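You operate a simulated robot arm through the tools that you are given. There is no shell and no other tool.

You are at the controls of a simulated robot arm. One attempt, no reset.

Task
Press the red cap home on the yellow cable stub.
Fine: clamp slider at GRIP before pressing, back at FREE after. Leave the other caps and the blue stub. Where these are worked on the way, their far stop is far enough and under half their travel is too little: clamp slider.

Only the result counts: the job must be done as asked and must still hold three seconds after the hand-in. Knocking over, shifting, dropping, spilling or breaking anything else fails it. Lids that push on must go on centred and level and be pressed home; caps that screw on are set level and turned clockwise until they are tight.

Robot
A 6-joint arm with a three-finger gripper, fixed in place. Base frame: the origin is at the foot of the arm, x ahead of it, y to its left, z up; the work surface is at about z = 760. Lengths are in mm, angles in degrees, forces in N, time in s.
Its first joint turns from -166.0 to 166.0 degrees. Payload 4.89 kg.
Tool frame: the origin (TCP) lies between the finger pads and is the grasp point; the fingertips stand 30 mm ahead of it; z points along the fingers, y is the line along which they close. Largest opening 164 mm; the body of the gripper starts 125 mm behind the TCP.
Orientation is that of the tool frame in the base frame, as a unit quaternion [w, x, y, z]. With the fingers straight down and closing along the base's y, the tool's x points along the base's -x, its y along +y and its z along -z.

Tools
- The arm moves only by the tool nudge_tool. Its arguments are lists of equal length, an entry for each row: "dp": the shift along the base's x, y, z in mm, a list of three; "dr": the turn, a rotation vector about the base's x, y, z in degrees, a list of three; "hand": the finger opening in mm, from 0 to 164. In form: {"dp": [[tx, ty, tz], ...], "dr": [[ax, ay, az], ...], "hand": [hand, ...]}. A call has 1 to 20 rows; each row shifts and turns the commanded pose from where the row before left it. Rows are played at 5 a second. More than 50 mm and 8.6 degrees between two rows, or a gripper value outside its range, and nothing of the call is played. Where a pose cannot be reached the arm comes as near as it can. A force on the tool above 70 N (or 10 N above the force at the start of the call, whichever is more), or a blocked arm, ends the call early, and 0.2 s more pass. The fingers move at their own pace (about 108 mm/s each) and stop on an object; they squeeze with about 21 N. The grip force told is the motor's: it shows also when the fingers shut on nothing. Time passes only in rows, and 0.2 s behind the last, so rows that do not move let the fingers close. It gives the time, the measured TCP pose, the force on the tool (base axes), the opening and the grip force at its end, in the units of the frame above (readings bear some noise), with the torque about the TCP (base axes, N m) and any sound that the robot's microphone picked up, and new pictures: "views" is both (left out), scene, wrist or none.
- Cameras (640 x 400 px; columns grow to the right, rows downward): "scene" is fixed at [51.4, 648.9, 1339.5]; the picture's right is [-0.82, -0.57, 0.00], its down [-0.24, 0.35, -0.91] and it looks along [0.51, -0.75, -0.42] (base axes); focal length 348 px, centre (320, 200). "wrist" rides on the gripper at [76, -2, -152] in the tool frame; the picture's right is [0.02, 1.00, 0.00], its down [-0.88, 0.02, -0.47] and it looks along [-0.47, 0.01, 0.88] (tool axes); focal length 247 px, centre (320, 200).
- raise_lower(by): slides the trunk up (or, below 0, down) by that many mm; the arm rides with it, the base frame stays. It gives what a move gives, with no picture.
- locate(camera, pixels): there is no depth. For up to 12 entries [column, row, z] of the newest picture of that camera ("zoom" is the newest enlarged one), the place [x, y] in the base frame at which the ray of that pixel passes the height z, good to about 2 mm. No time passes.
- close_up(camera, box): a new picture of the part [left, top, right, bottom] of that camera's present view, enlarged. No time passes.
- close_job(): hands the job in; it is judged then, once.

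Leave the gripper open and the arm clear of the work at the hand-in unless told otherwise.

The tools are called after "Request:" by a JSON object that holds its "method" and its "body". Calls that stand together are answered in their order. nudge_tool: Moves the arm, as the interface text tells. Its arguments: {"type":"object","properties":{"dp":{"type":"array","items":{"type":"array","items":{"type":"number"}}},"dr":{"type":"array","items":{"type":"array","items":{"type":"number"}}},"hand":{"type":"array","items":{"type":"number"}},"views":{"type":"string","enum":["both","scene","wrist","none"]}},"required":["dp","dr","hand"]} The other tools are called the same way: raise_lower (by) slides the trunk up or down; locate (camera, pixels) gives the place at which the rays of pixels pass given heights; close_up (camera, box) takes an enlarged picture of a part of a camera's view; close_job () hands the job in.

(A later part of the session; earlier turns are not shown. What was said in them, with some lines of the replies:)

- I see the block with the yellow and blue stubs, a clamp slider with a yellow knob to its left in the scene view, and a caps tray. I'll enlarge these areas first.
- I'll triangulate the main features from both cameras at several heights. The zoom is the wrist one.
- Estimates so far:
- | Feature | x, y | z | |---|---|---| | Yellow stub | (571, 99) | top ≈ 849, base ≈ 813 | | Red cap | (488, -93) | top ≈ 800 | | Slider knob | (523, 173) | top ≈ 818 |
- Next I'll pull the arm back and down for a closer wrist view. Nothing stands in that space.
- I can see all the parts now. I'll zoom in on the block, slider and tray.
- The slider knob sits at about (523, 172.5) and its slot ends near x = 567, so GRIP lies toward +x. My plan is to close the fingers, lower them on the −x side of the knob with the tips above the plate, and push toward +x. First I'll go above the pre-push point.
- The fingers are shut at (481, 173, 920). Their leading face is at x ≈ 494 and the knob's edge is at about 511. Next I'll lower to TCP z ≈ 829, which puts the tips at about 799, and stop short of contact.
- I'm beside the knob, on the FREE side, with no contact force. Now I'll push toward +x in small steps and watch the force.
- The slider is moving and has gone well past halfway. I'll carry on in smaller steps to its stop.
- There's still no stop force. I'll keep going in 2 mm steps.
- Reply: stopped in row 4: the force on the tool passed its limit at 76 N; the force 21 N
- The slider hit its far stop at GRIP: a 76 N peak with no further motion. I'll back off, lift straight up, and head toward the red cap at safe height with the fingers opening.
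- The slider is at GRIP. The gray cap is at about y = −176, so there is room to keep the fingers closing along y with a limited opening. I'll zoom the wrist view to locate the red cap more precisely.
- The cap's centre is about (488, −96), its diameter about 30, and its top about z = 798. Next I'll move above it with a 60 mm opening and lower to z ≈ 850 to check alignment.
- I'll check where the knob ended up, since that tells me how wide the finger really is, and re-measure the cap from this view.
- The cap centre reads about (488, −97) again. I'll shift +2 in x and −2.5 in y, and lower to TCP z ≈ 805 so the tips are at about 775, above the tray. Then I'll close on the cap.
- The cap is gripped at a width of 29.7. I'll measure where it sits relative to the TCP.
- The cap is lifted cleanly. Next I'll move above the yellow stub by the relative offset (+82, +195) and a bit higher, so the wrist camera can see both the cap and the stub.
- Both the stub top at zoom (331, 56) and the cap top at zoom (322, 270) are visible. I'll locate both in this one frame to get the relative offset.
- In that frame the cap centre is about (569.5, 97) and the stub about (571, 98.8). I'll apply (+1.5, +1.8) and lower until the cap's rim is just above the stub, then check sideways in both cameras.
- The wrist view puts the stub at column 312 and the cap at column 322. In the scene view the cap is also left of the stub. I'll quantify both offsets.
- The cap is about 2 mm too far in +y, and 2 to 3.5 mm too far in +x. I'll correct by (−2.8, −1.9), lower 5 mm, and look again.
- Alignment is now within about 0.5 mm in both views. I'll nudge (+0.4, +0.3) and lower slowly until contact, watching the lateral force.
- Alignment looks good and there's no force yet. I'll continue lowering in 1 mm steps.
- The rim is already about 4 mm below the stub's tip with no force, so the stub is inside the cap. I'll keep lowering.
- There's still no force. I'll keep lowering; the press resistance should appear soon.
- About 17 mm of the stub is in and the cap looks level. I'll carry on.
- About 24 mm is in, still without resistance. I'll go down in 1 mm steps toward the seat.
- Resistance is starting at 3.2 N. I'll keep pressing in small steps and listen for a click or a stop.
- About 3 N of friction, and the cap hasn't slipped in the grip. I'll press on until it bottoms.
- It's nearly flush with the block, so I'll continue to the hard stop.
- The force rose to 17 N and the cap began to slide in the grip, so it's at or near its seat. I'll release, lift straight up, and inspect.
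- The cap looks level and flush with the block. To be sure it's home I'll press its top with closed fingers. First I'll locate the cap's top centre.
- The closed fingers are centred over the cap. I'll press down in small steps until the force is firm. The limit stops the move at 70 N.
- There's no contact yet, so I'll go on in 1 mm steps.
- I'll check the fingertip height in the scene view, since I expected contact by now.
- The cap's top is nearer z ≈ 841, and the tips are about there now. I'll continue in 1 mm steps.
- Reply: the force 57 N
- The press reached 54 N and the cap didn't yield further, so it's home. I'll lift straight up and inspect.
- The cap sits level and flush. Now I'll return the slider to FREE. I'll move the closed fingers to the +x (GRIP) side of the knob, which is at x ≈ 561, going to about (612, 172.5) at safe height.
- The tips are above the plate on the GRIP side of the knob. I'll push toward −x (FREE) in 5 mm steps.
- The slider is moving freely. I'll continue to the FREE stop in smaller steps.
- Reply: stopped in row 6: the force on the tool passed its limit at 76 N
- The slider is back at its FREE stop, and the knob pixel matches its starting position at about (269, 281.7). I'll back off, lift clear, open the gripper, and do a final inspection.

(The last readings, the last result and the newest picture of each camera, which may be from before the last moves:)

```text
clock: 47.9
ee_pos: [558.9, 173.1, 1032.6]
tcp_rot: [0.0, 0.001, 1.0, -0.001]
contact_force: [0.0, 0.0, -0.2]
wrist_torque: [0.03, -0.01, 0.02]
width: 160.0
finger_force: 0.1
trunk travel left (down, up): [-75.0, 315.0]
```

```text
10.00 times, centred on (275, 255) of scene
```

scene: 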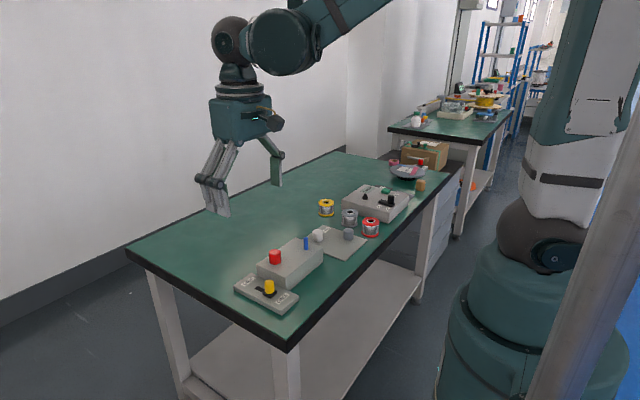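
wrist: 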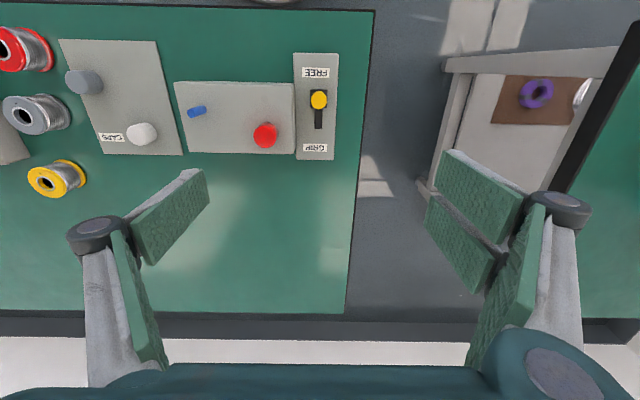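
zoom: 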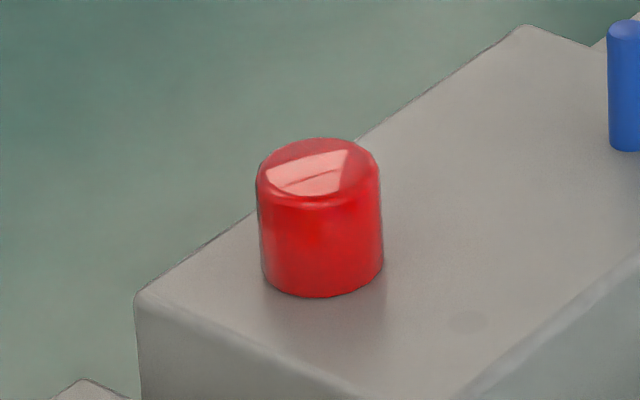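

Everything looks in place. One last closer look at the cap's level before I hand in.

Request:
{"method": "close_up", "body": {"camera": "scene", "box": [262, 244, 288, 268]}}

Request:
{"method": "close_up", "body": {"camera": "scene", "box": [257, 274, 283, 298]}}

Request:
{"method": "close_up", "body": {"camera": "wrist", "box": [245, 115, 285, 155]}}

```text
16.00 times, centred on (275, 256) of scene
```

zoom: 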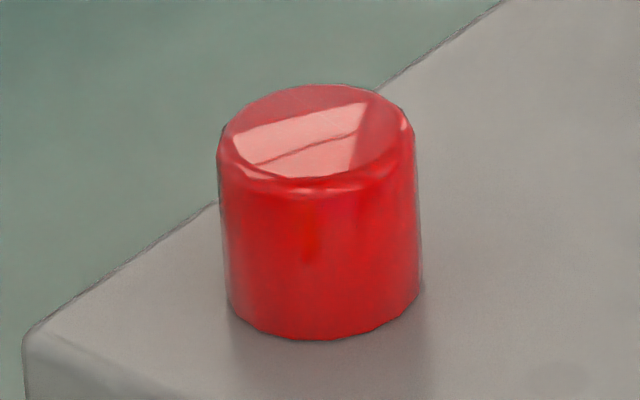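

```text
16.00 times, centred on (270, 286) of scene
```

zoom: 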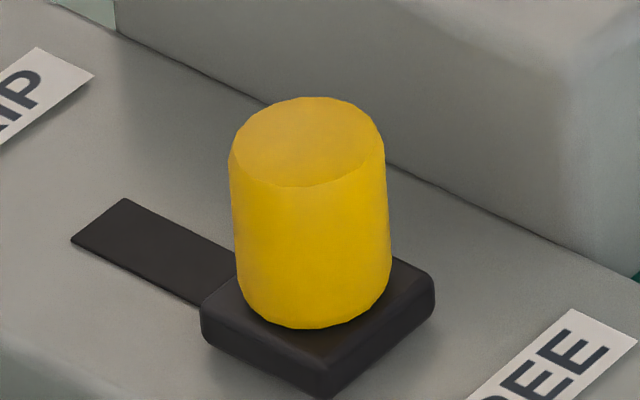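

```text
10.00 times, centred on (265, 135) of wrist
```

zoom: 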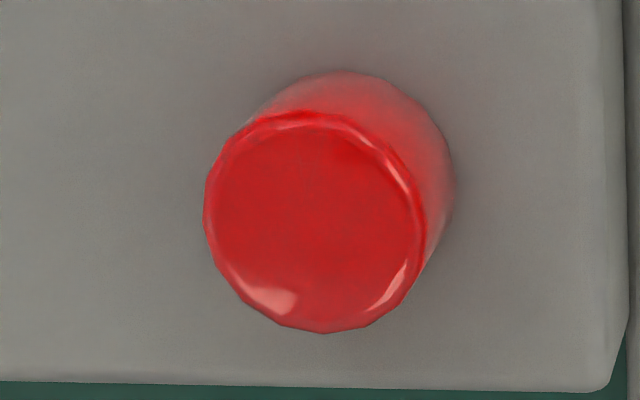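

The cap is level: the same slight perspective tilt shows on the fixed knob. It's flush on the block, the slider is at FREE, the other caps and the blue stub are untouched, and the gripper is open and clear. I'm handing in now.

Request:
{"method": "close_job", "body": {}}

```text
The job is handed in.
```

The red cap is pressed home on the yellow stub, sitting level and flush with the block, and the job is handed in. I have not seen the judged result.

- **Clamp slider:** I pushed it to its GRIP stop before pressing. Afterwards I pushed it back to its FREE stop, where the knob matches its starting position.
- **Pressing:** After the gripper set the cap, I pressed its top with the closed fingers to 54 N. It did not move any further. I heard no click at any point, so "home" rests on that hard stop and on the camera views.
- **Everything else:** The white and gray caps and the blue stub look unmoved in the last pictures. The arm is raised clear with the gripper open.
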